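You operate a simulated robot arm through the tools that you are given. There is no shell and no other tool. Be economical: measure what you need, move in short steps, check, and stop when the job is done.

The job below is to be done with a simulated two-armed robot. You get a single attempt, and the scene is never put back.

Task
Stand the slim bottle open in the grey tray to dry.
Fine: hold it while you unscrew its blue cap; shut the cap in the blue box. Set down upright: slim bottle.

The check looks at the end state, three seconds after you hand in, the way a careful person would. Anything else that was tipped, shoved, dropped, spilled or broken makes it a failure. A push-on lid holds only when it is set on centred and level and pressed home; a screw cap is set on level and turned clockwise until tight.

Robot
Two 7-joint arms with two-finger parallel grippers on one trunk, on a base that drives. Base frame: it is fixed to the floor where the robot stands at the start and does not move with it; the origin is under the middle of the robot, x ahead of it, y to its left, z up; the surface under the hand at the start is at about z = 851. Readings come in mm, rad, newtons and seconds.
The left shoulder is at the start at [62, 196, 1179], the right one opposite. With the tool pointing down near the work surface each hand reaches from about 260 to 700 mm from the robot's upright axis, wherever it stands, measured 20 degrees to its own side. Places, roughly: blue box lid [500, 100, 900]; grey tray [700, -800, 900]; slim bottle (5x5x11 cm) [500, -300, 900]. Payload 1.57 kg a hand.
Tool frame (each hand has its own): the origin (TCP) lies between the finger pads and is the grasp point; the fingertips stand 30 mm ahead of it; z points along the fingers, y is the line along which they close. Largest opening 110 mm; finger width 24, thickness 12; the body of the gripper, 48 by 112 mm, starts 78 mm behind the TCP.
Orientation is that of the tool frame in the base frame, as a unit quaternion [w, x, y, z]. With the fingers straight down and closing along the base's y, the tool's x points along the base's -x, its y along +y and its z along -z.

Tools
- The arms move only by the tool nudge_tool. It takes "left_series", "right_series" or both (then of equal length, played together; a hand with none holds still); each is a list of rows, each a list of 7 numbers: the turn, a rotation vector about the base's x, y, z in rad, then the shift along the base's x, y, z in mm, then the finger opening in mm, from 0 to 110. In form: [[rx, ry, rz, x, y, z, claw], ...]. A call has 1 to 10 rows; each row is the pose to reach, as a shift and turn from the pose commanded when the call began. Each row takes 0.2 s and may step no farther than 50 mm and 0.15 rad from the row before; otherwise, or with a gripper value out of range, the whole call is refused. Where a pose cannot be reached the arm comes as near as it can. A force on the tool above 90 N (or 10 N above the force at the start of the call, whichever is more), or a blocked arm, ends the call early, and 0.2 s more pass. Each finger travels about 72 mm/s and halts on what it meets, pressing with about 38 N; the grip force reading is that of the motor and also rises with nothing between the fingers. The clock runs only during rows and for 0.2 s after the last one: add rows that repeat a pose to give the fingers time. It gives the time, the measured TCP pose, the force on the tool (base axes), the opening and the grip force at its end, in the units of the frame above (readings bear some noise), with the torque about the TCP (base axes, N m) and any sound that the robot's microphone picked up.
- Cameras (640 x 400 px; columns grow to the right, rows downward): "scene" is now at [89.9, -36, 1750.7]; the picture's right is [-0.52, -0.86, 0.00], its down [-0.74, 0.45, -0.50] and it looks along [0.43, -0.26, -0.86] (base axes); focal length 268 px, centre (320, 200). "left" rides on the left gripper at [70, -16, -141] in its tool frame; the picture's right is [0.23, 0.97, 0.00], its down [-0.85, 0.20, -0.48] and it looks along [-0.47, 0.11, 0.88] (tool axes); focal length 222 px, centre (320, 200). "right" rides on the right gripper at [70, 16, -141] in its tool frame; the picture's right is [-0.23, 0.97, 0.00], its down [-0.85, -0.20, -0.48] and it looks along [-0.47, -0.11, 0.88] (tool axes); focal length 222 px, centre (320, 200). There is no depth. A picture from a camera that has moved, and an enlarged one, comes with that camera's place and axes in the base frame and with its lens.
- get_image(camera): a new picture of that camera. It takes no simulated time.
- slide_trunk(by): slides the trunk up (or, below 0, down) by that many mm; the arms and the scene camera ride with it, the base frame stays. It gives what a move gives, with no picture.
- steer(legs): drives the robot by 1 to 6 legs, each [ahead, left, turn to the left] in mm, mm and rad, along the robot's own axes; the way and the turn of a leg run together, so that a leg with both is an arc; at most 1500 mm and 3.142 rad a leg. The arms and the cameras ride along, it lands a little off, and it stops where it bumps. It gives what a move gives.
- turn_head(pan, tilt): turns the head with the scene camera to pan (to the left, within 1.501 rad either way) and tilt (down, from -0.506 to 1.204), counted from straight ahead of the robot. It gives what a move gives.
- enlarge(camera, box): a new picture of the part [left, top, right, bottom] of that camera's present view, enlarged. It takes no simulated time.
- job_done(): hands the job in; it is judged then, once.

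Work in short steps. Places have to be worked out from the pictures, the camera data and where the tool is seen: move nearer, look again, correct. Check each grasp and each placing, and mend what went wrong. You have 120 turns and 92 pictures in all, those below and enlarged ones among them. Open the grippers and draw the arms clear of the work before you hand the job in, unless the task says otherwise; then end with one line.

The tools are called after "Call:" as a command line: name --argument value ..., lists and objects as JSON in quotes. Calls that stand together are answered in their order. nudge_tool: Moves the arms, as the interface text tells. Its arguments: {"type":"object","properties":{"left_series":{"type":"array","items":{"type":"array","items":{"type":"number"}}},"right_series":{"type":"array","items":{"type":"array","items":{"type":"number"}}}},"required":[]} The other tools are called the same way: slide_trunk (by) slides the trunk up or down; steer (legs) drives the base; turn_head (pan, tilt) turns the head that bears the scene camera; get_image (camera) takes a picture; enlarge (camera, box) takes an enlarged picture of a part of a camera's view; job_done () hands the job in.

At the start:

```text
clock: 0.0
left_position: [449.9, 23.4, 1195.7]
left_tool_rot: [0.0, 0.0, 1.0, 0.0]
left_wrist_force: [-0.7, 0.6, 0.0]
left_moment: [-0.01, 0.04, 0.01]
left_finger_gap: 110.0
left_gripper_force: 0.0
right_position: [378.8, -245.3, 1232.4]
right_tool_rot: [-0.002, 0.0, 1.0, 0.001]
right_wrist_force: [-0.7, 0.5, 1.3]
right_moment: [-0.02, 0.03, 0.03]
right_finger_gap: 109.4
right_gripper_force: 0.1
trunk travel left (down, up): [-775.0, 215.0]
robot x, y, heading: [-3.8, -1.2, -0.003]
head pan, tilt: [-0.545, 1.04]
```

scene: 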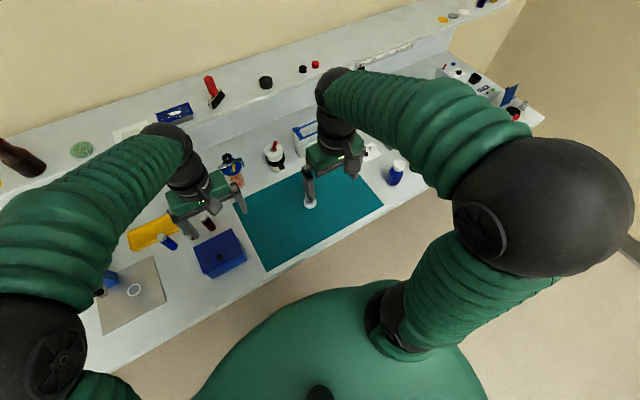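
right: 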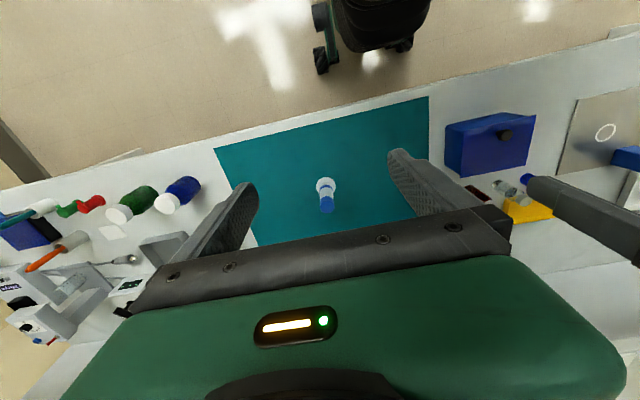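
left: 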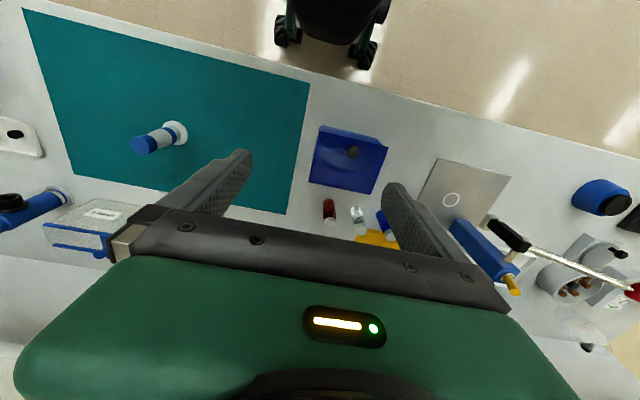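

The bottle seems to stand at about (549,-269), and the blue box with its dark knob is to the left. I'll take closer looks at both, and turn the head to the tray.

Call:
enlarge --camera "left" --box '[280, 100, 440, 200]'

Call:
enlarge --camera "right" --box '[260, 130, 420, 230]'

Call:
turn_head --pan -0.8 --tilt 0.7

Call:
get_image --camera "scene"

```text
4.00 times, centred on (360, 150) of left
camera zoom: at [379.3, 6.1, 1337.0], right [-0.23, 0.97, 0.0], down [0.86, 0.2, 0.48], along [0.47, 0.11, -0.88], focal length 888 px, centre (160, 400)
```

zoom: 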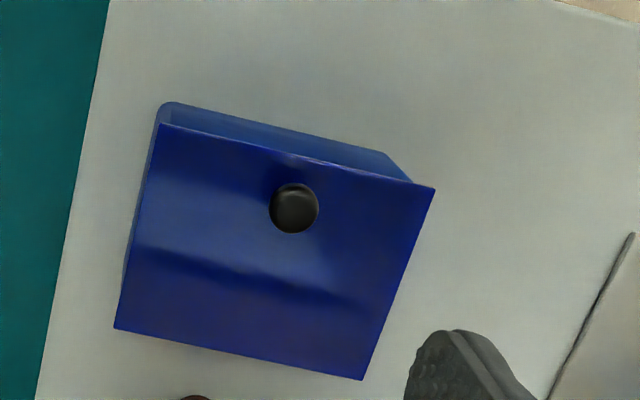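

```text
4.00 times, centred on (340, 180) of right
camera zoom: at [308.9, -230.0, 1373.0], right [0.23, 0.97, 0.0], down [0.86, -0.2, 0.48], along [0.47, -0.11, -0.88], focal length 888 px, centre (240, 280)
```

zoom: 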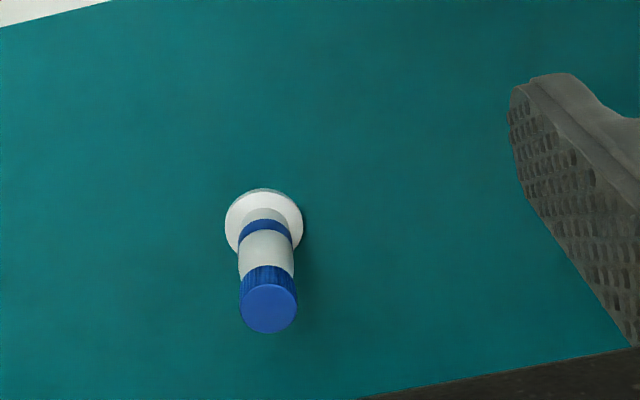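

```text
clock: 0.8
left_position: [449.6, 22.1, 1195.9]
left_tool_rot: [0.0, 0.0, 1.0, -0.001]
left_wrist_force: [0.1, 0.0, -0.5]
left_moment: [-0.01, -0.01, -0.03]
left_finger_gap: 110.0
left_gripper_force: 0.0
right_position: [377.0, -245.9, 1232.3]
right_tool_rot: [0.0, 0.0, 1.0, 0.001]
right_wrist_force: [0.5, 0.1, -0.1]
right_moment: [-0.02, -0.02, 0.0]
right_finger_gap: 109.8
right_gripper_force: 0.0
trunk travel left (down, up): [-775.0, 215.0]
robot x, y, heading: [0.7, 0.4, -0.003]
head pan, tilt: [-0.799, 0.7]
```

```text
86 pictures are left
camera scene: at [91.7, -62.2, 1776.7], right [-0.72, -0.7, 0.0], down [-0.45, 0.46, -0.76], along [0.53, -0.55, -0.65], focal length 268 px, centre (320, 200)
```

scene: 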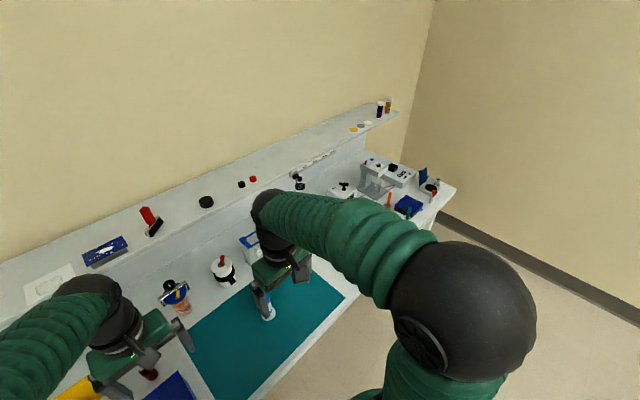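

The bottle has a flared base, a slim body and a ridged cap. Next I look at the box from the head camera, to learn what kind of lid it has.

Call:
turn_head --pan 0.1 --tilt 0.95

Call:
get_image --camera "scene"

```text
clock: 2.0
left_position: [448.7, 22.8, 1194.9]
left_tool_rot: [0.0, 0.0, 1.0, 0.0]
left_wrist_force: [-0.7, -0.1, -0.4]
left_moment: [0.02, 0.0, 0.0]
left_finger_gap: 110.1
left_gripper_force: 0.1
right_position: [377.8, -246.2, 1231.0]
right_tool_rot: [0.0, 0.0, 1.0, 0.001]
right_wrist_force: [0.4, 0.7, 0.1]
right_moment: [0.0, 0.0, -0.03]
right_finger_gap: 110.2
right_gripper_force: 0.1
trunk travel left (down, up): [-775.0, 215.0]
robot x, y, heading: [-3.8, -1.4, -0.002]
head pan, tilt: [0.099, 0.949]
```

```text
85 pictures are left
camera scene: at [104.9, 5.9, 1757.0], right [0.1, -1.0, 0.0], down [-0.81, -0.08, -0.58], along [0.58, 0.06, -0.81], focal length 268 px, centre (320, 200)
```

scene: 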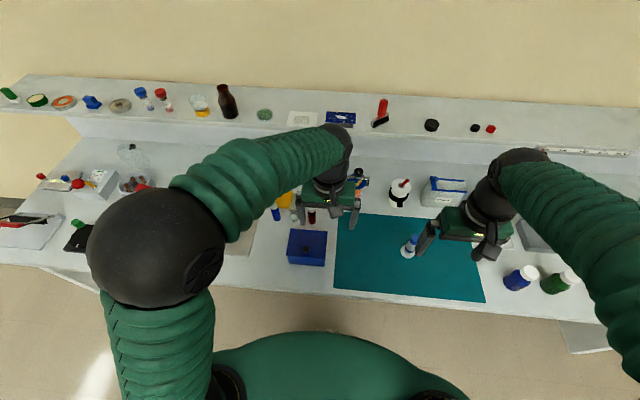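

The box is clear from here, and the grey thing at the right edge may be the tray. I zoom in on both.

Call:
enlarge --camera "scene" --box '[260, 200, 360, 280]'

Call:
enlarge --camera "scene" --box '[400, 150, 640, 300]'

```text
5.00 times, centred on (310, 240) of scene
camera zoom: at [104.9, 5.9, 1757.0], right [0.1, -1.0, 0.0], down [-0.81, -0.08, -0.58], along [0.58, 0.06, -0.81], focal length 1342 px, centre (370, 0)
```

zoom: 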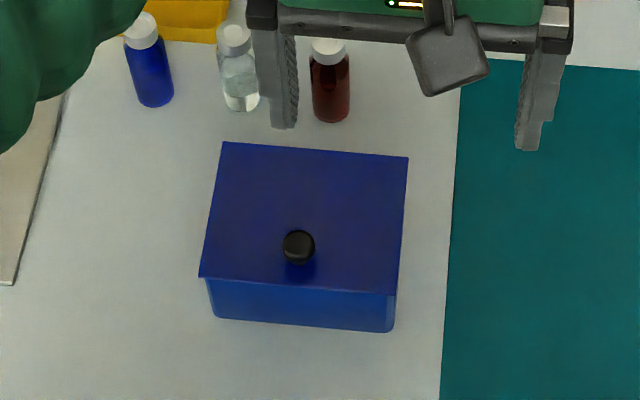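

```text
2.67 times, centred on (520, 225) of scene
camera zoom: at [104.9, 5.9, 1757.0], right [0.1, -1.0, 0.0], down [-0.81, -0.08, -0.58], along [0.58, 0.06, -0.81], focal length 716 px, centre (-213, 133)
```

zoom: 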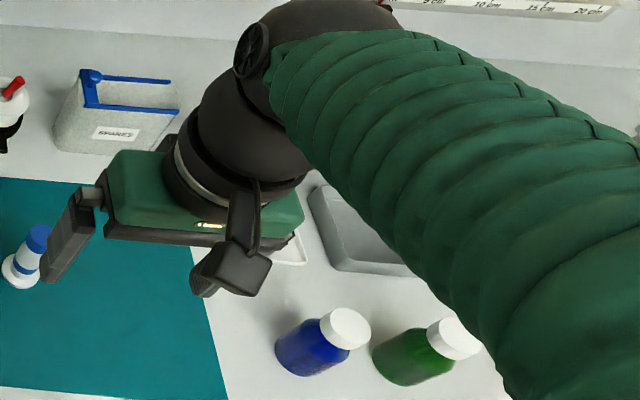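

The knob sits near the front edge, so the lid is hinged at the back. It spans about x 460–565 and y 26–159, with the knob near (486,96,~930). I'll bring the left hand above the knob and look again.

Call:
nudge_tool --left_series '[[0, 0, 0, 12, 24, -45, 90], [0, 0, 0, 24, 48, -85, 70], [0, 0, 0, 36, 73, -125, 60], [0, 0, 0, 36, 73, -165, 60]]'

Call:
get_image --camera "left"

Call:
enlarge --camera "scene" --box '[260, 180, 360, 280]'

```text
refused: row 1 steps farther than a row can; nothing moved
```

```text
82 pictures are left
camera left: at [378.5, 6.2, 1337.3], right [-0.23, 0.97, 0.0], down [0.86, 0.2, 0.48], along [0.47, 0.11, -0.88], focal length 222 px, centre (320, 200)
```

left: 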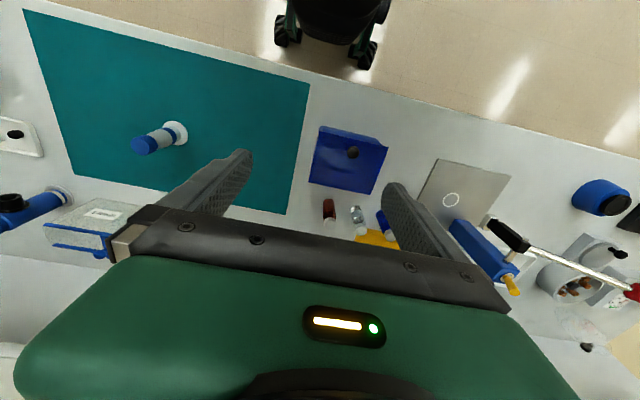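

```text
4.00 times, centred on (310, 230) of scene
camera zoom: at [104.9, 5.9, 1757.0], right [0.1, -1.0, 0.0], down [-0.81, -0.08, -0.58], along [0.58, 0.06, -0.81], focal length 1073 px, centre (360, 80)
```

zoom: 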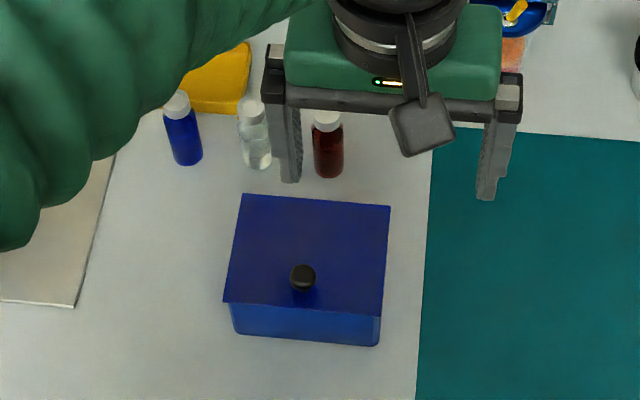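

That step was too long, so I use shorter rows.

Call:
nudge_tool --left_series '[[0, 0, 0, 9, 18, -40, 95], [0, 0, 0, 18, 36, -80, 80], [0, 0, 0, 27, 54, -120, 65], [0, 0, 0, 36, 73, -160, 60]]'

Call:
get_image --camera "left"

```text
clock: 3.0
left_position: [487.2, 97.2, 1036.3]
left_tool_rot: [0.0, 0.0, 1.0, 0.0]
left_wrist_force: [0.7, -0.3, 0.2]
left_moment: [0.02, 0.0, -0.02]
left_finger_gap: 60.1
left_gripper_force: 0.1
right_position: [379.5, -245.2, 1231.6]
right_tool_rot: [0.0, -0.001, 1.0, 0.001]
right_wrist_force: [0.5, 0.6, 0.6]
right_moment: [-0.01, 0.02, -0.03]
right_finger_gap: 109.9
right_gripper_force: 0.1
trunk travel left (down, up): [-775.0, 215.0]
robot x, y, heading: [0.2, -3.1, -0.002]
head pan, tilt: [0.099, 0.949]
```

```text
80 pictures are left
camera left: at [416.1, 80.6, 1177.5], right [-0.23, 0.97, 0.0], down [0.86, 0.2, 0.48], along [0.47, 0.11, -0.88], focal length 222 px, centre (320, 200)
```

left: 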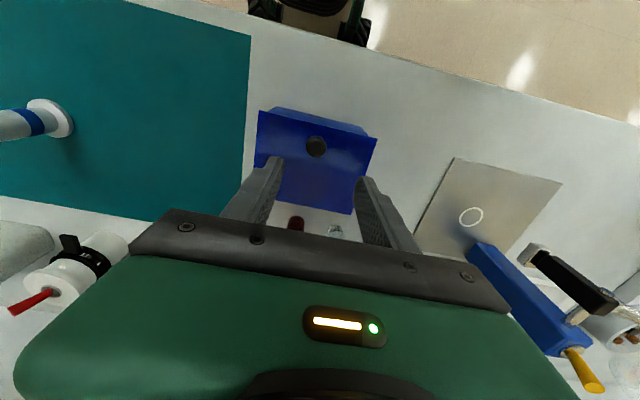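

The knob is at about (480,92) with its top near z 940–950. I lower so the fingertips are near the knob height and look.

Call:
nudge_tool --left_series '[[0, 0, 0, -7, -5, -40, 60], [0, 0, 0, -7, -5, -62, 60]]'

Call:
enlarge --camera "left" --box '[220, 80, 420, 230]'

Call:
enlarge --camera "scene" --box '[260, 200, 360, 280]'

```text
clock: 3.6
left_position: [477.6, 91.8, 973.7]
left_tool_rot: [-0.001, 0.001, 1.0, 0.0]
left_wrist_force: [-0.1, -0.1, 0.5]
left_moment: [0.05, 0.0, -0.01]
left_finger_gap: 60.2
left_gripper_force: 0.1
right_position: [378.5, -247.1, 1233.3]
right_tool_rot: [-0.001, -0.001, 1.0, 0.001]
right_wrist_force: [0.0, -0.3, -1.0]
right_moment: [0.01, 0.03, 0.01]
right_finger_gap: 109.9
right_gripper_force: 0.1
trunk travel left (down, up): [-775.0, 215.0]
robot x, y, heading: [1.5, 0.3, 0.0]
head pan, tilt: [0.099, 0.949]
```

```text
2.67 times, centred on (320, 155) of left
camera zoom: at [407.5, 74.8, 1115.9], right [-0.23, 0.97, 0.0], down [0.86, 0.2, 0.48], along [0.47, 0.11, -0.88], focal length 592 px, centre (320, 320)
```

zoom: 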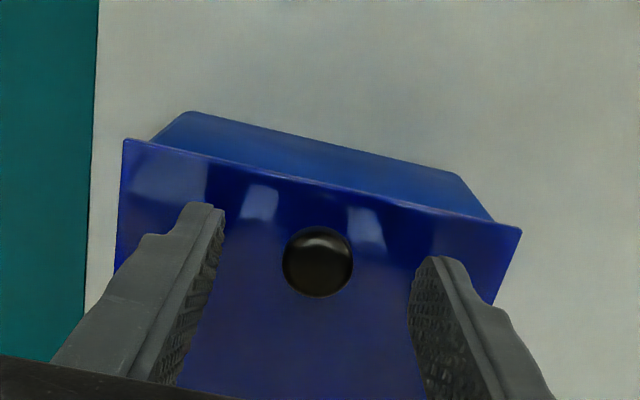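

```text
5.00 times, centred on (310, 240) of scene
camera zoom: at [107.5, 5.7, 1756.9], right [0.1, -1.0, 0.0], down [-0.81, -0.08, -0.58], along [0.58, 0.06, -0.81], focal length 1342 px, centre (370, 0)
```

zoom: 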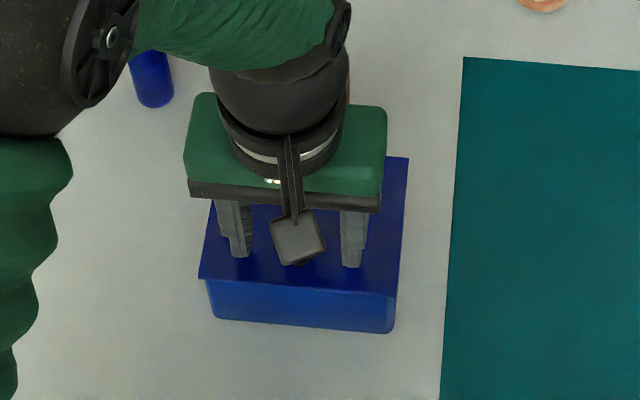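

The knob's centre is at about (480,91.5,942). I lower in small steps while watching the force.

Call:
nudge_tool --left_series '[[0, 0, 0, 1, 0, -5, 60], [0, 0, 0, 1, 0, -10, 60], [0, 0, 0, 1, 0, -10, 60]]'

Call:
enlarge --camera "left" --box '[220, 80, 420, 230]'

```text
clock: 4.4
left_position: [478.3, 91.4, 964.2]
left_tool_rot: [0.0, 0.0, 1.0, 0.0]
left_wrist_force: [-0.3, 0.3, 0.0]
left_moment: [0.01, -0.02, 0.01]
left_finger_gap: 59.9
left_gripper_force: 0.0
right_position: [376.8, -244.5, 1232.4]
right_tool_rot: [0.001, 0.001, 1.0, 0.001]
right_wrist_force: [0.1, -0.8, 0.1]
right_moment: [-0.01, -0.04, 0.02]
right_finger_gap: 110.0
right_gripper_force: 0.0
trunk travel left (down, up): [-775.0, 215.0]
robot x, y, heading: [1.4, -1.9, -0.005]
head pan, tilt: [0.099, 0.949]
```

```text
2.67 times, centred on (320, 155) of left
camera zoom: at [407.2, 74.8, 1106.1], right [-0.23, 0.97, 0.0], down [0.86, 0.2, 0.48], along [0.47, 0.11, -0.88], focal length 592 px, centre (320, 320)
```

zoom: 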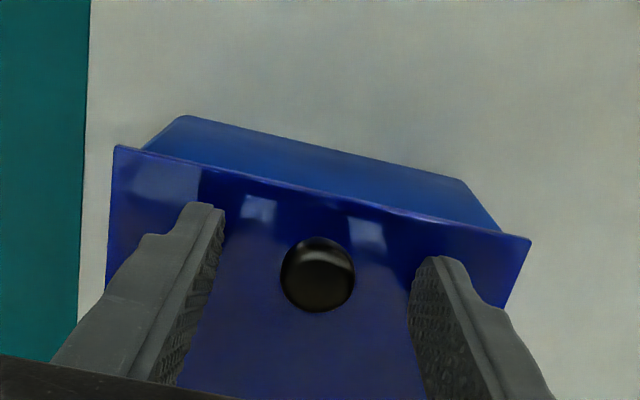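

No contact yet. I go on down in small steps, moving slightly forward.

Call:
nudge_tool --left_series '[[0, 0, 0, 3, 0, -5, 60], [0, 0, 0, 5, 0, -10, 60], [0, 0, 0, 5, 0, -14, 60], [0, 0, 0, 5, 0, -14, 60]]'

Call:
enlarge --camera "left" --box '[220, 80, 420, 230]'

```text
clock: 5.4
left_position: [479.6, 90.6, 956.6]
left_tool_rot: [0.007, 0.0, 1.0, 0.0]
left_wrist_force: [-2.5, 5.3, 60.1]
left_moment: [0.38, -0.71, -0.34]
left_finger_gap: 59.7
left_gripper_force: 0.1
right_position: [369.0, -244.1, 1235.3]
right_tool_rot: [0.004, 0.0, 1.0, 0.0]
right_wrist_force: [-0.1, -0.4, -0.2]
right_moment: [0.03, -0.02, 0.01]
right_finger_gap: 109.8
right_gripper_force: 0.1
trunk travel left (down, up): [-775.0, 215.0]
robot x, y, heading: [-0.6, -4.3, -0.005]
head pan, tilt: [0.099, 0.949]
```

```text
2.67 times, centred on (320, 155) of left
camera zoom: at [407.4, 74.6, 1097.2], right [-0.23, 0.97, 0.0], down [0.85, 0.2, 0.49], along [0.48, 0.11, -0.87], focal length 592 px, centre (320, 320)
```

zoom: 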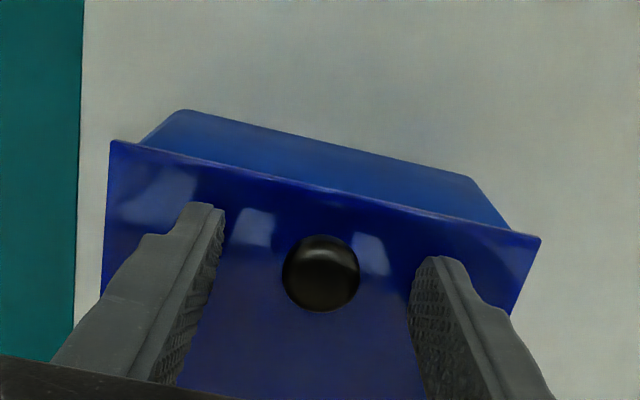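

The fingertips touched the lid, so its top is at about z 926. I raise about 3 mm clear, centre on the knob and close.

Call:
nudge_tool --left_series '[[0, 0, 0, -2, 0, 9, 60], [0, 0, 0, -2, 0, 9, 60], [0, 0, 0, -2, 0, 9, 40], [0, 0, 0, -2, 0, 9, 18], [0, 0, 0, -2, 0, 9, 10], [0, 0, 0, -2, 0, 9, 10]]'

Call:
enlarge --camera "left" --box '[220, 80, 420, 230]'

```text
clock: 6.8
left_position: [479.7, 90.3, 958.3]
left_tool_rot: [-0.002, 0.0, 1.0, 0.001]
left_wrist_force: [-4.1, -1.3, 3.6]
left_moment: [-0.18, 0.34, -0.03]
left_finger_gap: 21.0
left_gripper_force: 29.6
right_position: [376.8, -245.0, 1233.0]
right_tool_rot: [-0.001, 0.0, 1.0, 0.001]
right_wrist_force: [0.2, -0.3, 0.2]
right_moment: [-0.04, 0.02, -0.02]
right_finger_gap: 109.7
right_gripper_force: 0.0
trunk travel left (down, up): [-775.0, 215.0]
robot x, y, heading: [0.0, 1.1, -0.002]
head pan, tilt: [0.099, 0.949]
```

```text
2.67 times, centred on (320, 155) of left
camera zoom: at [409.2, 74.1, 1100.8], right [-0.23, 0.97, 0.0], down [0.86, 0.2, 0.48], along [0.46, 0.11, -0.88], focal length 592 px, centre (320, 320)
```

zoom: 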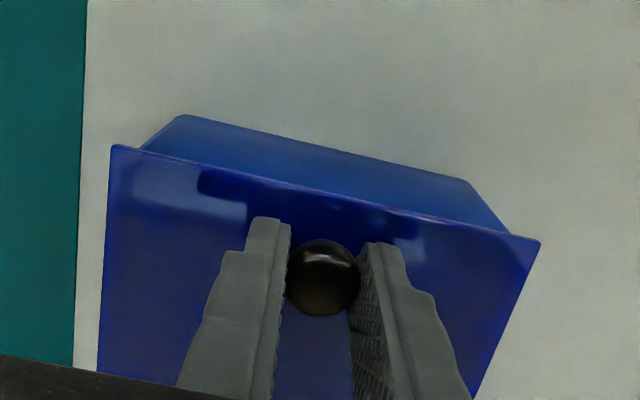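

The knob is held (21 mm). I swing the lid up about its rear hinge (about x 565, z 922), turning the hand with it, and check halfway.

Call:
nudge_tool --left_series '[[0, 0.12, 0, 4.9, 0, 9.9, 10], [0, 0.24, 0, 11, 0, 19.2, 10], [0, 0.36, 0, 18.1, 0, 27.6, 10]]'

Call:
get_image --camera "scene"

```text
clock: 7.6
left_position: [498.0, 90.1, 986.7]
left_tool_rot: [-0.181, 0.0, 0.983, 0.0]
left_wrist_force: [-14.1, -1.1, 2.1]
left_moment: [0.05, 0.72, 0.02]
left_finger_gap: 21.0
left_gripper_force: 34.4
right_position: [375.1, -245.0, 1233.5]
right_tool_rot: [0.001, 0.001, 1.0, 0.001]
right_wrist_force: [0.0, -0.3, -0.5]
right_moment: [-0.01, -0.05, 0.0]
right_finger_gap: 110.1
right_gripper_force: 0.0
trunk travel left (down, up): [-775.0, 215.0]
robot x, y, heading: [3.0, 0.8, 0.001]
head pan, tilt: [0.099, 0.949]
```

```text
74 pictures are left
camera scene: at [101.4, 5.3, 1757.3], right [0.1, -0.99, 0.0], down [-0.81, -0.08, -0.58], along [0.58, 0.06, -0.81], focal length 268 px, centre (320, 200)
```

scene: 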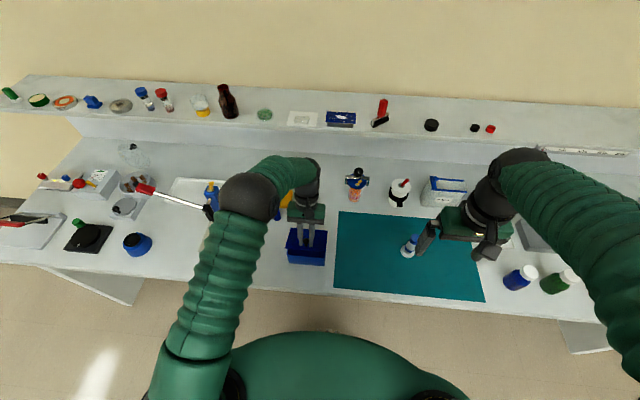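

The lid follows. I go on to about 0.84 rad with slightly less x.

Call:
nudge_tool --left_series '[[0, 0.12, 0, 7, 0, 7.6, 10], [0, 0.24, 0, 15.5, 0, 14.5, 10], [0, 0.36, 0, 25, 0, 20.5, 10], [0, 0.48, 0, 34.5, 0, 25, 10]]'

Call:
enlarge --camera "scene" --box '[240, 160, 380, 280]'

```text
clock: 8.6
left_position: [487.5, 93.9, 1019.4]
left_tool_rot: [-0.375, -0.015, 0.927, -0.013]
left_wrist_force: [-0.4, -0.5, 0.4]
left_moment: [-0.01, -0.03, -0.01]
left_finger_gap: 10.0
left_gripper_force: 0.0
left hand out of reach, approached as far as the arm can: row 3, 4
right_position: [376.9, -246.6, 1231.6]
right_tool_rot: [0.0, 0.0, 1.0, 0.001]
right_wrist_force: [-0.4, 1.0, -0.2]
right_moment: [0.0, 0.01, 0.02]
right_finger_gap: 110.0
right_gripper_force: 0.1
trunk travel left (down, up): [-775.0, 215.0]
robot x, y, heading: [4.6, 0.7, 0.001]
head pan, tilt: [0.099, 0.949]
```

```text
3.33 times, centred on (310, 220) of scene
camera zoom: at [108.4, 1.7, 1756.8], right [0.1, -1.0, 0.0], down [-0.81, -0.08, -0.58], along [0.58, 0.06, -0.81], focal length 894 px, centre (353, 133)
```

zoom: 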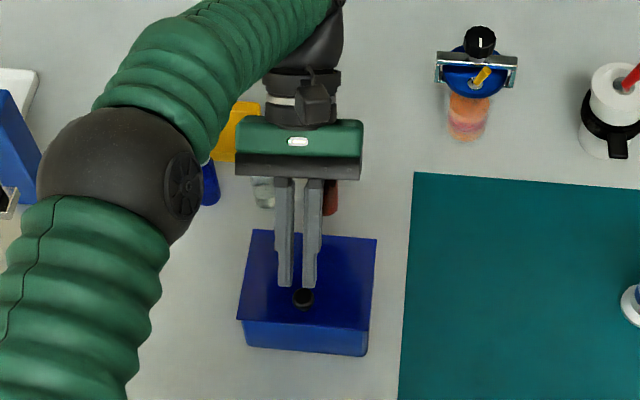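

The hand ran out of reach at that tilt and slipped off, and the lid closed again. I'll regrip with the hand first leaned back towards the robot, so that the swing ends at a reachable tilt. First I level the hand clear of the lid.

Call:
nudge_tool --left_series '[[0, -0.14, 0, -9, 0, 20, 60], [0, -0.28, 0, -18, 0, 35, 60], [0, -0.42, 0, -27, 0, 40, 60], [0, -0.56, 0, -36, 0, 40, 60], [0, -0.7, 0, -45, 0, 40, 60], [0, -0.84, 0, -52, 0, 40, 60], [0, -0.98, 0, -52, 0, 40, 60], [0, -1.12, 0, -52, 0, 40, 60]]'

```text
clock: 10.4
left_position: [434.5, 94.1, 1060.2]
left_tool_rot: [0.177, -0.005, 0.984, -0.019]
left_wrist_force: [-1.1, -0.1, 0.2]
left_moment: [0.0, 0.01, 0.02]
left_finger_gap: 59.9
left_gripper_force: 0.0
right_position: [376.4, -246.7, 1232.7]
right_tool_rot: [0.001, 0.0, 1.0, 0.001]
right_wrist_force: [-0.7, 0.2, 0.0]
right_moment: [0.04, -0.03, 0.0]
right_finger_gap: 110.0
right_gripper_force: 0.1
trunk travel left (down, up): [-775.0, 215.0]
robot x, y, heading: [-0.3, -3.0, -0.002]
head pan, tilt: [0.099, 0.949]
```

Driving 90 mm closer gives the left arm the reach it needs. The base front is around x 190 and the table edge around 360, so there is room.

Call:
steer --legs '[[90, 0, 0]]'

Call:
get_image --camera "scene"

```text
clock: 11.5
left_position: [519.2, 94.7, 1062.8]
left_tool_rot: [0.179, -0.004, 0.984, -0.021]
left_wrist_force: [-0.4, 0.9, 0.1]
left_moment: [-0.01, -0.03, 0.0]
left_finger_gap: 60.1
left_gripper_force: 0.0
right_position: [460.7, -245.0, 1234.7]
right_tool_rot: [0.003, 0.001, 1.0, 0.0]
right_wrist_force: [-0.3, -0.5, 0.3]
right_moment: [-0.02, -0.08, 0.0]
right_finger_gap: 109.7
right_gripper_force: 0.0
trunk travel left (down, up): [-775.0, 215.0]
robot x, y, heading: [92.3, -2.3, -0.002]
head pan, tilt: [0.099, 0.949]
```

```text
72 pictures are left
camera scene: at [182.6, 6.6, 1757.9], right [0.1, -0.99, 0.0], down [-0.81, -0.08, -0.59], along [0.58, 0.06, -0.81], focal length 268 px, centre (320, 200)
```

scene: 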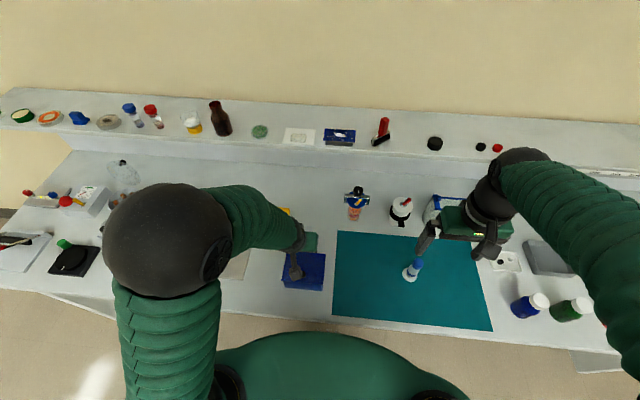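

Good. I set the hand to lean back 0.5 rad above the knob.

Call:
nudge_tool --left_series '[[0.039, -0.07, 0, -25, -2, -15, 60], [0.039, -0.14, 0, -50, -4, -35, 60], [0.039, -0.14, 0, -50, -4, -70, 60], [0.039, -0.14, 0, -50, -4, -90, 60], [0.039, -0.14, 0, -50, -4, -90, 60]]'

Call:
enlarge --camera "left" --box '[220, 80, 420, 230]'

```text
clock: 12.3
left_position: [528.7, 94.2, 1066.5]
left_tool_rot: [0.313, -0.076, 0.945, -0.059]
left_wrist_force: [0.4, 0.3, 0.4]
left_moment: [-0.02, 0.01, -0.02]
left_finger_gap: 60.0
left_gripper_force: 0.1
left hand out of reach, approached as far as the arm can: row 2
right_position: [469.2, -245.0, 1233.6]
right_tool_rot: [0.0, 0.001, 1.0, 0.0]
right_wrist_force: [0.3, 0.6, -0.5]
right_moment: [-0.01, 0.0, 0.04]
right_finger_gap: 110.2
right_gripper_force: 0.0
trunk travel left (down, up): [-775.0, 215.0]
robot x, y, heading: [89.3, 1.0, -0.001]
head pan, tilt: [0.099, 0.949]
stopped in row 3 (left hand): the arm was blocked; the commanded pose is now the measured one
```

```text
2.67 times, centred on (320, 155) of left
camera zoom: at [389.4, 75.2, 1140.8], right [-0.28, 0.92, -0.29], down [0.37, 0.38, 0.85], along [0.89, 0.13, -0.44], focal length 592 px, centre (320, 320)
```

zoom: 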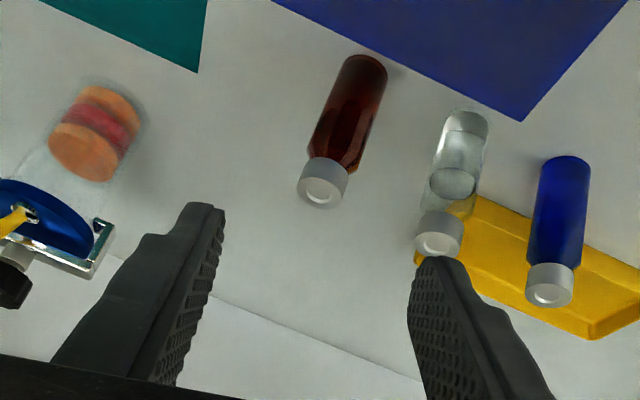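

Leaning back is out of reach this close. So I grip with the hand vertical instead; from here I expect a larger forward tilt to be reachable. I level the hand above the knob.

Call:
nudge_tool --left_series '[[0.024, 0.128, -0.031, -5, -1, 5, 60], [0.048, 0.255, -0.062, -12, -2, 5, 60], [0.072, 0.383, -0.093, -22, -2, 0, 60], [0.096, 0.51, -0.124, -34, -3, -10, 60], [0.12, 0.638, -0.155, -48, -3, -30, 60], [0.12, 0.638, -0.155, -48, -3, -70, 60]]'

Call:
enlarge --camera "left" --box '[220, 80, 420, 230]'

```text
clock: 13.7
left_position: [477.6, 87.2, 990.6]
left_tool_rot: [-0.006, 0.009, 1.0, -0.001]
left_wrist_force: [-0.9, 0.5, -1.1]
left_moment: [0.02, 0.01, -0.01]
left_finger_gap: 60.0
left_gripper_force: 0.1
right_position: [470.4, -245.1, 1232.3]
right_tool_rot: [-0.002, 0.0, 1.0, 0.001]
right_wrist_force: [-0.5, -0.4, 0.4]
right_moment: [0.0, 0.03, -0.01]
right_finger_gap: 110.1
right_gripper_force: 0.0
trunk travel left (down, up): [-775.0, 215.0]
robot x, y, heading: [90.3, -0.1, -0.003]
head pan, tilt: [0.099, 0.949]
```

```text
2.67 times, centred on (320, 155) of left
camera zoom: at [408.0, 72.2, 1132.7], right [-0.21, 0.98, 0.0], down [0.86, 0.19, 0.47], along [0.46, 0.1, -0.88], focal length 592 px, centre (320, 320)
```

zoom: 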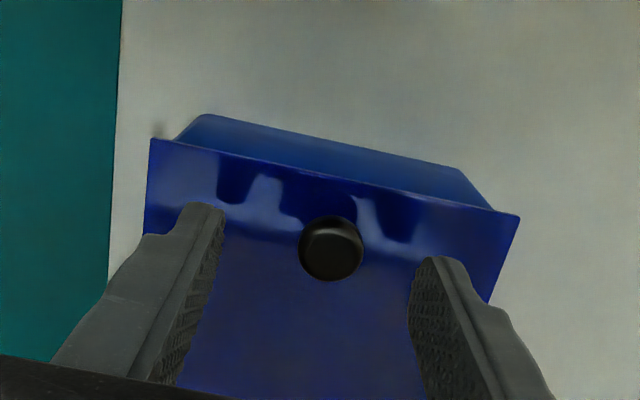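

I'm level above the knob again. Now I lower to the earlier grasp height and close.

Call:
nudge_tool --left_series '[[0, 0, -0.015, 2, 3, -20, 60], [0, 0, -0.015, 2, 3, -32, 60], [0, 0, -0.015, 2, 3, -33, 60], [0, 0, -0.015, 2, 3, -33, 40], [0, 0, -0.015, 2, 3, -33, 15], [0, 0, -0.015, 2, 3, -33, 6], [0, 0, -0.015, 2, 3, -33, 6]]'

```text
clock: 15.3
left_position: [478.0, 90.9, 958.6]
left_tool_rot: [-0.004, 0.016, 1.0, -0.002]
left_wrist_force: [-1.2, 2.3, 2.4]
left_moment: [0.12, 0.1, 0.01]
left_finger_gap: 20.9
left_gripper_force: 33.9
right_position: [467.5, -244.3, 1233.3]
right_tool_rot: [0.0, 0.0, 1.0, 0.0]
right_wrist_force: [0.6, 0.0, -0.6]
right_moment: [0.02, -0.01, 0.0]
right_finger_gap: 109.9
right_gripper_force: 0.1
trunk travel left (down, up): [-775.0, 215.0]
robot x, y, heading: [93.0, -3.3, -0.001]
head pan, tilt: [0.099, 0.949]
```

Held at 20.9 mm. I swing the lid up again, first to 0.6 rad.

Call:
nudge_tool --left_series '[[0, 0.12, 0, 4.4, 0, 10.1, 6], [0, 0.24, 0, 10.1, 0, 19.5, 6], [0, 0.36, 0, 16.8, 0, 28.2, 6], [0, 0.48, 0, 24.5, 0, 36.1, 6], [0, 0.6, 0, 33.1, 0, 43, 6]]'

```text
clock: 16.5
left_position: [511.6, 90.0, 1000.5]
left_tool_rot: [-0.299, 0.014, 0.954, -0.006]
left_wrist_force: [4.4, 1.9, 5.9]
left_moment: [-0.01, -0.66, -0.02]
left_finger_gap: 20.6
left_gripper_force: 34.3
right_position: [468.9, -244.4, 1232.7]
right_tool_rot: [0.0, 0.0, 1.0, 0.001]
right_wrist_force: [0.2, -0.6, -0.1]
right_moment: [-0.02, 0.02, 0.0]
right_finger_gap: 109.9
right_gripper_force: 0.0
trunk travel left (down, up): [-775.0, 215.0]
robot x, y, heading: [91.4, -1.6, -0.003]
head pan, tilt: [0.099, 0.949]
```

Low forces and still held. I continue to about 1.08 rad.

Call:
nudge_tool --left_series '[[0, 0.12, 0, 9.3, 0, 5.8, 6], [0, 0.24, 0, 19.3, 0, 10.4, 6], [0, 0.36, 0, 29.8, 0, 13.8, 6], [0, 0.48, 0, 40.6, 0, 15.9, 6]]'

Call:
get_image --camera "scene"

```text
clock: 17.5
left_position: [510.4, 81.8, 1050.7]
left_tool_rot: [-0.519, 0.012, 0.854, -0.013]
left_wrist_force: [0.3, -0.1, -0.5]
left_moment: [0.0, -0.01, 0.0]
left_finger_gap: 5.9
left_gripper_force: 0.1
left hand out of reach, approached as far as the arm can: row 4
right_position: [469.6, -241.7, 1232.1]
right_tool_rot: [0.0, 0.001, 1.0, -0.001]
right_wrist_force: [0.3, 0.2, -0.1]
right_moment: [-0.03, 0.0, 0.01]
right_finger_gap: 110.1
right_gripper_force: 0.0
trunk travel left (down, up): [-775.0, 215.0]
robot x, y, heading: [92.3, -0.8, -0.002]
head pan, tilt: [0.099, 0.949]
```

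```text
69 pictures are left
camera scene: at [201.1, 11.1, 1756.6], right [0.1, -0.99, 0.0], down [-0.81, -0.08, -0.58], along [0.58, 0.06, -0.82], focal length 268 px, centre (320, 200)
```

scene: 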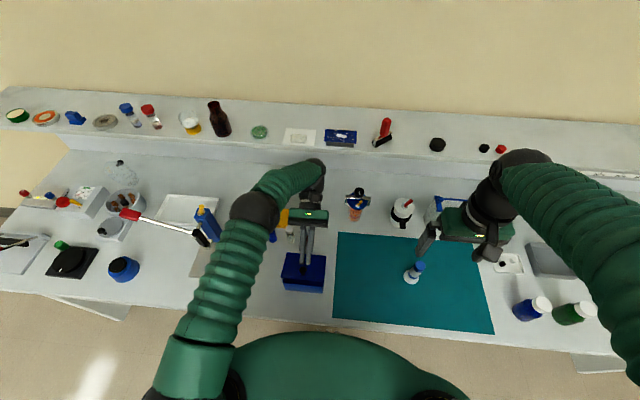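

The reach limit struck again near 1.0 rad and the lid fell shut, though the swing itself works. I drive 40 mm closer, level the hand, then regrip a bit higher so the knob can pivot between the pads.

Call:
steer --legs '[[40, 0, 0]]'

Call:
nudge_tool --left_series '[[0.003, -0.136, 0.003, -9, 1, 15, 50], [0.007, -0.273, 0.006, -18, 2, 20, 50], [0.01, -0.409, 0.009, -27, 3, 20, 50], [0.013, -0.546, 0.012, -36, 5, 20, 50], [0.017, -0.682, 0.015, -45, 6, 15, 50], [0.02, -0.819, 0.019, -54, 7, 5, 50], [0.024, -0.955, 0.022, -62, 8, -10, 50], [0.027, -1.09, 0.025, -70, 9, -40, 50], [0.027, -1.09, 0.025, -70, 9, -60, 50]]'

Call:
enlarge --camera "left" --box '[220, 80, 420, 230]'

```text
clock: 18.4
left_position: [545.3, 81.2, 1052.7]
left_tool_rot: [-0.514, 0.012, 0.858, -0.011]
left_wrist_force: [-0.2, -0.3, 0.3]
left_moment: [0.0, -0.04, 0.01]
left_finger_gap: 6.0
left_gripper_force: 0.0
right_position: [504.2, -243.7, 1234.7]
right_tool_rot: [0.002, 0.0, 1.0, 0.0]
right_wrist_force: [0.4, -0.4, 0.4]
right_moment: [-0.03, 0.01, 0.0]
right_finger_gap: 110.1
right_gripper_force: 0.0
trunk travel left (down, up): [-775.0, 215.0]
robot x, y, heading: [130.1, -1.1, 0.001]
head pan, tilt: [0.099, 0.949]
```

```text
clock: 20.4
left_position: [479.6, 88.3, 990.5]
left_tool_rot: [0.003, -0.001, 1.0, 0.002]
left_wrist_force: [-0.4, 0.2, -0.6]
left_moment: [0.01, 0.02, -0.04]
left_finger_gap: 50.1
left_gripper_force: 0.1
right_position: [510.4, -245.7, 1232.4]
right_tool_rot: [-0.001, 0.0, 1.0, 0.001]
right_wrist_force: [0.7, -0.2, 0.0]
right_moment: [0.02, -0.04, -0.02]
right_finger_gap: 110.2
right_gripper_force: 0.0
trunk travel left (down, up): [-775.0, 215.0]
robot x, y, heading: [132.3, 4.0, -0.001]
head pan, tilt: [0.099, 0.949]
```

```text
2.67 times, centred on (320, 155) of left
camera zoom: at [408.6, 70.9, 1132.4], right [-0.23, 0.97, 0.0], down [0.85, 0.2, 0.48], along [0.47, 0.11, -0.88], focal length 592 px, centre (320, 320)
```

zoom: 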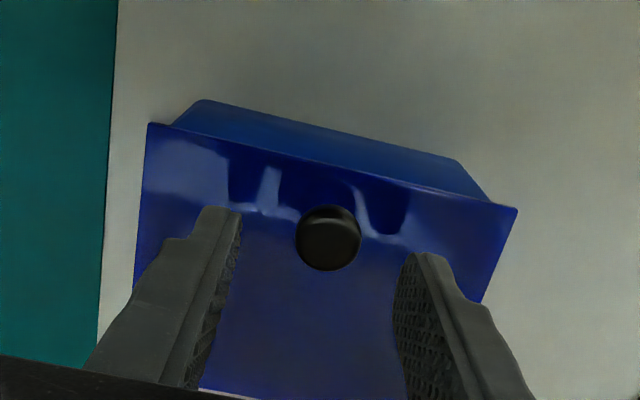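

Lower, with the tips about 5 mm past the knob centre, and close.

Call:
nudge_tool --left_series '[[0, 0, 0, 0, 2.5, -20, 50], [0, 0, 0, 0, 2.5, -29.5, 50], [0, 0, 0, 0, 2.5, -29.5, 35], [0, 0, 0, 0, 2.5, -29.5, 15], [0, 0, 0, 0, 2.5, -29.5, 4], [0, 0, 0, 0, 2.5, -29.5, 4]]'

Call:
nudge_tool --left_series '[[0, 0.1125, 0, 5.5, 0, 12.3, 4], [0, 0.225, 0, 12.9, 0, 23.7, 4], [0, 0.3375, 0, 21.9, 0, 33.9, 4], [0, 0.45, 0, 32.3, 0, 42.8, 4], [0, 0.5625, 0, 44, 0, 50.2, 4]]'

```text
clock: 21.8
left_position: [480.4, 90.8, 962.5]
left_tool_rot: [0.001, -0.001, 1.0, 0.003]
left_wrist_force: [0.9, -0.2, -1.6]
left_moment: [0.0, 0.02, 0.02]
left_finger_gap: 21.0
left_gripper_force: 34.5
right_position: [509.6, -244.8, 1233.1]
right_tool_rot: [0.001, -0.001, 1.0, 0.0]
right_wrist_force: [-0.7, -0.2, -0.3]
right_moment: [0.0, 0.0, 0.0]
right_finger_gap: 110.0
right_gripper_force: 0.1
trunk travel left (down, up): [-775.0, 215.0]
robot x, y, heading: [131.9, 0.7, 0.002]
head pan, tilt: [0.099, 0.949]
```

```text
clock: 23.0
left_position: [522.6, 91.1, 1013.3]
left_tool_rot: [-0.278, -0.001, 0.961, 0.002]
left_wrist_force: [-4.7, -0.2, -11.8]
left_moment: [-0.03, 0.87, 0.0]
left_finger_gap: 21.0
left_gripper_force: 34.4
right_position: [510.6, -244.1, 1232.6]
right_tool_rot: [0.0, 0.0, 1.0, 0.001]
right_wrist_force: [-0.9, 0.7, 0.7]
right_moment: [-0.02, 0.02, -0.03]
right_finger_gap: 110.1
right_gripper_force: 0.1
trunk travel left (down, up): [-775.0, 215.0]
robot x, y, heading: [133.2, -4.4, -0.002]
head pan, tilt: [0.099, 0.949]
```

Still held. I continue to about 1.35 rad, letting the knob pivot in the grip.

Call:
nudge_tool --left_series '[[0, 0.1125, 0, 12.8, 0, 4.5, 4], [0, 0.225, 0, 26, 0, 7.5, 4], [0, 0.3375, 0, 39.5, 0, 9, 4]]'

Call:
get_image --camera "scene"

```text
clock: 23.8
left_position: [559.9, 90.2, 1022.5]
left_tool_rot: [-0.434, 0.0, 0.901, 0.003]
left_wrist_force: [-11.9, -1.8, 5.0]
left_moment: [0.0, 1.1, 0.01]
left_finger_gap: 20.6
left_gripper_force: 34.1
right_position: [506.9, -245.3, 1234.2]
right_tool_rot: [0.001, 0.001, 1.0, 0.001]
right_wrist_force: [-0.1, -0.7, 0.0]
right_moment: [0.03, 0.0, -0.01]
right_finger_gap: 109.9
right_gripper_force: 0.1
trunk travel left (down, up): [-775.0, 215.0]
robot x, y, heading: [134.5, 3.9, 0.002]
head pan, tilt: [0.099, 0.949]
```

```text
67 pictures are left
camera scene: at [233.3, 6.1, 1757.5], right [0.1, -0.99, 0.0], down [-0.81, -0.08, -0.58], along [0.58, 0.06, -0.81], focal length 268 px, centre (320, 200)
```

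scene: 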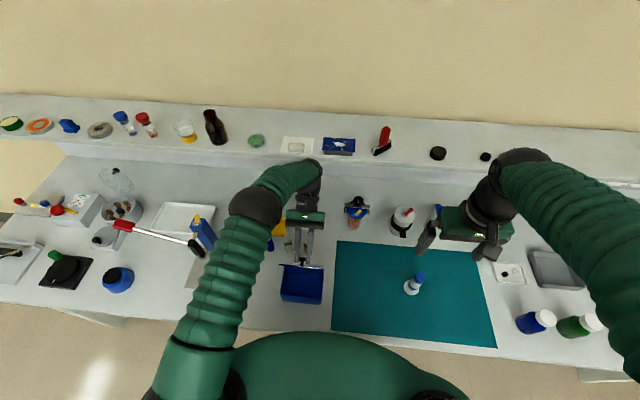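

The lid is held near vertical and the box stands open. I push on past vertical.

Call:
nudge_tool --left_series '[[0, 0.04, 0, 12.6, 0, 1.5, 4], [0, 0.08, 0, 25.4, 0, 1.5, 4], [0, 0.12, 0, 37, 0, 0, 4]]'

Call:
enlarge --camera "scene" --box '[230, 180, 390, 320]'

Call:
get_image --camera "left"

```text
clock: 24.6
left_position: [576.7, 91.5, 1024.1]
left_tool_rot: [-0.458, -0.001, 0.889, 0.003]
left_wrist_force: [0.5, -7.9, -10.7]
left_moment: [-0.07, -0.26, 0.14]
left_finger_gap: 20.8
left_gripper_force: 34.2
left hand out of reach, approached as far as the arm can: row 2, 3
right_position: [503.2, -246.1, 1233.5]
right_tool_rot: [0.002, 0.0, 1.0, 0.001]
right_wrist_force: [0.4, 0.4, -0.3]
right_moment: [0.0, -0.01, -0.03]
right_finger_gap: 110.1
right_gripper_force: 0.1
trunk travel left (down, up): [-775.0, 215.0]
robot x, y, heading: [129.6, -0.3, -0.002]
head pan, tilt: [0.099, 0.949]
```

```text
2.86 times, centred on (310, 250) of scene
camera zoom: at [228.1, 5.1, 1757.2], right [0.1, -0.99, 0.0], down [-0.81, -0.08, -0.58], along [0.58, 0.06, -0.81], focal length 767 px, centre (349, 57)
```

zoom: 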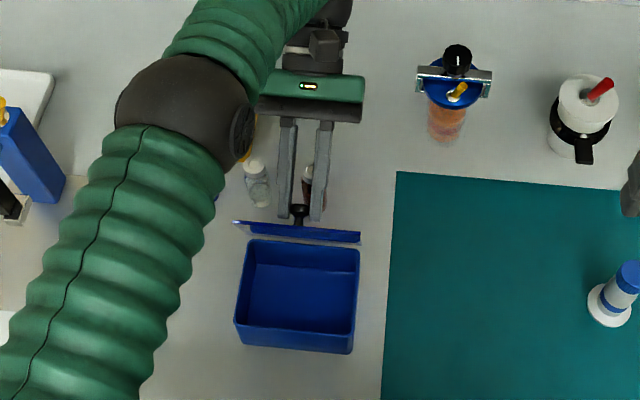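

```text
65 pictures are left
camera left: at [650.5, 73.3, 1162.7], right [-0.13, 0.97, 0.19], down [0.89, 0.2, -0.42], along [-0.44, 0.11, -0.89], focal length 222 px, centre (320, 200)
```

left: 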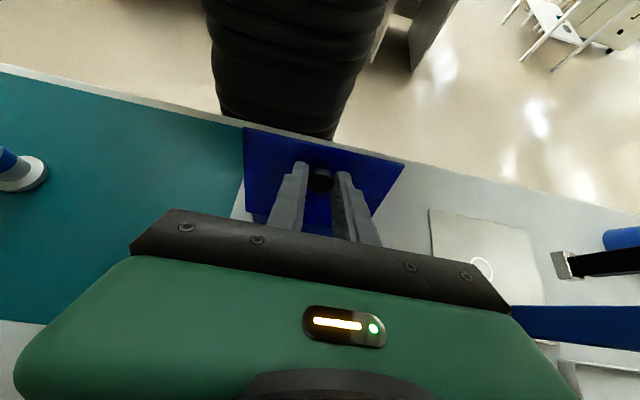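

The lid is about 77° open. To gain reach I lean the hand back a little while moving the knob on past vertical.

Call:
nudge_tool --left_series '[[0, -0.08, 0, 6, 0, 2, 4], [0, -0.16, 0, 12, 0, 3, 4], [0, -0.24, 0, 18, 0, 4, 4], [0, -0.32, 0, 24, 0, 4, 4], [0, -0.36, 0, 30, 0, 4, 4]]'

Call:
enlarge --camera "scene" --box '[230, 180, 390, 320]'

```text
clock: 25.8
left_position: [611.1, 90.7, 1026.9]
left_tool_rot: [-0.292, -0.001, 0.956, 0.003]
left_wrist_force: [-8.9, -2.8, -1.2]
left_moment: [-0.04, 0.78, 0.07]
left_finger_gap: 21.1
left_gripper_force: 25.6
right_position: [506.5, -245.2, 1232.9]
right_tool_rot: [0.001, -0.001, 1.0, 0.001]
right_wrist_force: [-0.1, -0.3, -0.6]
right_moment: [0.03, -0.02, 0.01]
right_finger_gap: 109.9
right_gripper_force: 0.1
trunk travel left (down, up): [-775.0, 215.0]
robot x, y, heading: [128.7, 2.0, -0.003]
head pan, tilt: [0.099, 0.949]
```

```text
2.86 times, centred on (310, 250) of scene
camera zoom: at [235.2, 6.0, 1756.9], right [0.1, -0.99, 0.0], down [-0.81, -0.08, -0.58], along [0.58, 0.06, -0.81], focal length 767 px, centre (349, 57)
```

zoom: 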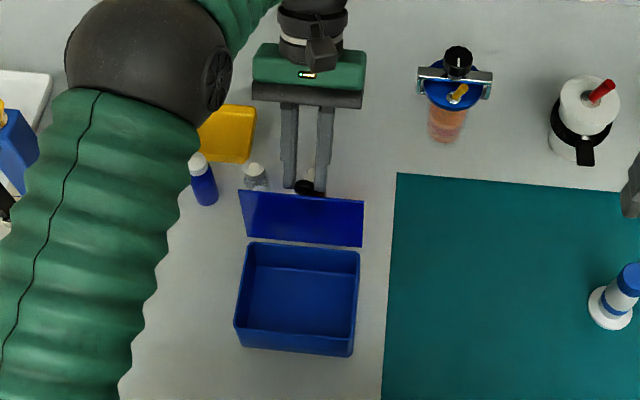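

The lid is now past vertical, at about 104°. I ease it a little farther back to feel for a stop before letting go.

Call:
nudge_tool --left_series '[[0, 0, 0, 6, 0, -2, 4], [0, 0, 0, 12, 0, -5, 4]]'

```text
clock: 26.4
left_position: [621.8, 90.1, 1023.6]
left_tool_rot: [-0.293, -0.001, 0.956, 0.002]
left_wrist_force: [-11.9, -1.0, 10.8]
left_moment: [0.01, 1.31, 0.01]
left_finger_gap: 21.2
left_gripper_force: 34.0
right_position: [506.1, -244.6, 1235.0]
right_tool_rot: [0.001, 0.0, 1.0, 0.001]
right_wrist_force: [-0.5, -0.1, 0.0]
right_moment: [-0.02, 0.06, 0.02]
right_finger_gap: 109.8
right_gripper_force: 0.1
trunk travel left (down, up): [-775.0, 215.0]
robot x, y, heading: [127.3, -0.3, -0.005]
head pan, tilt: [0.099, 0.949]
```

Force has risen a bit; one more small step tells whether it is a stop.

Call:
nudge_tool --left_series '[[0, 0, 0, 4, 0, -3, 4], [0, 0, 0, 8, 0, -6, 4]]'

Call:
enlarge --camera "scene" --box '[230, 180, 390, 320]'

```text
clock: 27.0
left_position: [634.5, 91.8, 1012.8]
left_tool_rot: [-0.291, -0.001, 0.957, 0.003]
left_wrist_force: [0.0, 0.1, 0.5]
left_moment: [-0.05, -0.01, 0.08]
left_finger_gap: 1.2
left_gripper_force: 0.1
right_position: [508.7, -244.8, 1233.0]
right_tool_rot: [0.0, 0.0, 1.0, 0.001]
right_wrist_force: [0.4, 0.1, 0.5]
right_moment: [-0.02, 0.05, -0.02]
right_finger_gap: 110.0
right_gripper_force: 0.1
trunk travel left (down, up): [-775.0, 215.0]
robot x, y, heading: [134.0, 3.0, 0.001]
head pan, tilt: [0.099, 0.949]
```

```text
2.86 times, centred on (310, 250) of scene
camera zoom: at [235.8, 5.9, 1756.6], right [0.1, -0.99, 0.0], down [-0.81, -0.08, -0.58], along [0.58, 0.06, -0.81], focal length 767 px, centre (349, 57)
```

zoom: 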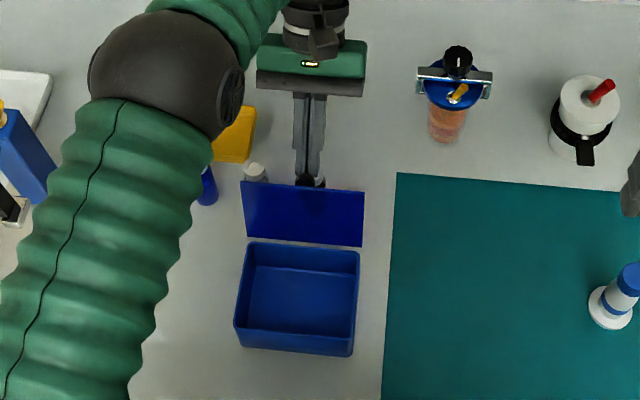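

The fingers slipped off but the lid rests on its own stop at about 110°, open. I draw the left hand up clear of it.

Call:
nudge_tool --left_series '[[0, 0, 0, 5, 0, 30, 4], [0, -0.12, 0, 5, 0, 70, 10], [0, -0.24, 0, -5, 0, 110, 30], [0, -0.36, 0, -20, 0, 140, 50], [0, -0.48, 0, -40, 0, 150, 70], [0, -0.594, 0, -70, 0, 150, 80]]'

Call:
get_image --camera "scene"

Call:
get_image --camera "right"

```text
clock: 28.4
left_position: [560.1, 90.7, 1165.0]
left_tool_rot: [0.002, 0.0, 1.0, 0.002]
left_wrist_force: [-0.2, -0.7, 1.0]
left_moment: [-0.03, -0.03, 0.04]
left_finger_gap: 80.1
left_gripper_force: 0.1
right_position: [505.9, -245.0, 1234.6]
right_tool_rot: [0.001, 0.0, 1.0, 0.0]
right_wrist_force: [-0.1, 0.4, 1.2]
right_moment: [0.02, -0.01, 0.0]
right_finger_gap: 110.2
right_gripper_force: 0.0
trunk travel left (down, up): [-775.0, 215.0]
robot x, y, heading: [131.1, 1.3, 0.002]
head pan, tilt: [0.099, 0.949]
```

```text
62 pictures are left
camera scene: at [231.6, 7.1, 1757.3], right [0.1, -0.99, 0.0], down [-0.81, -0.08, -0.58], along [0.58, 0.06, -0.81], focal length 268 px, centre (320, 200)
```

scene: 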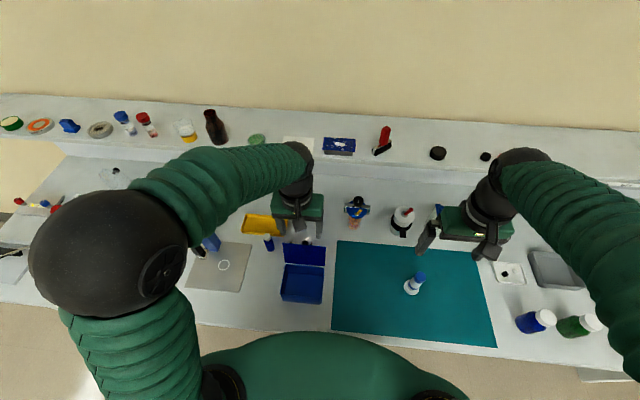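

```text
61 pictures are left
camera right: at [436.0, -229.1, 1374.7], right [0.23, 0.97, 0.0], down [0.85, -0.2, 0.48], along [0.47, -0.11, -0.88], focal length 222 px, centre (320, 200)
```

right: 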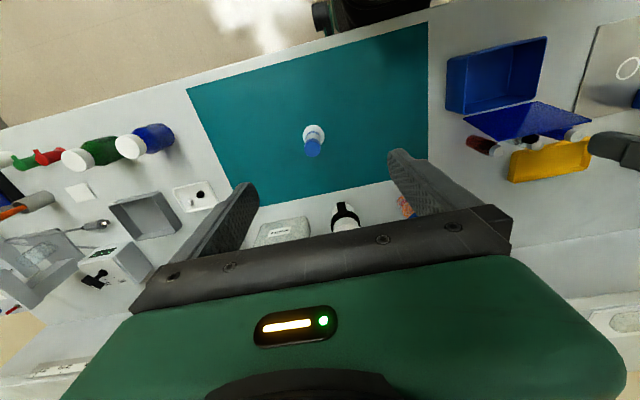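

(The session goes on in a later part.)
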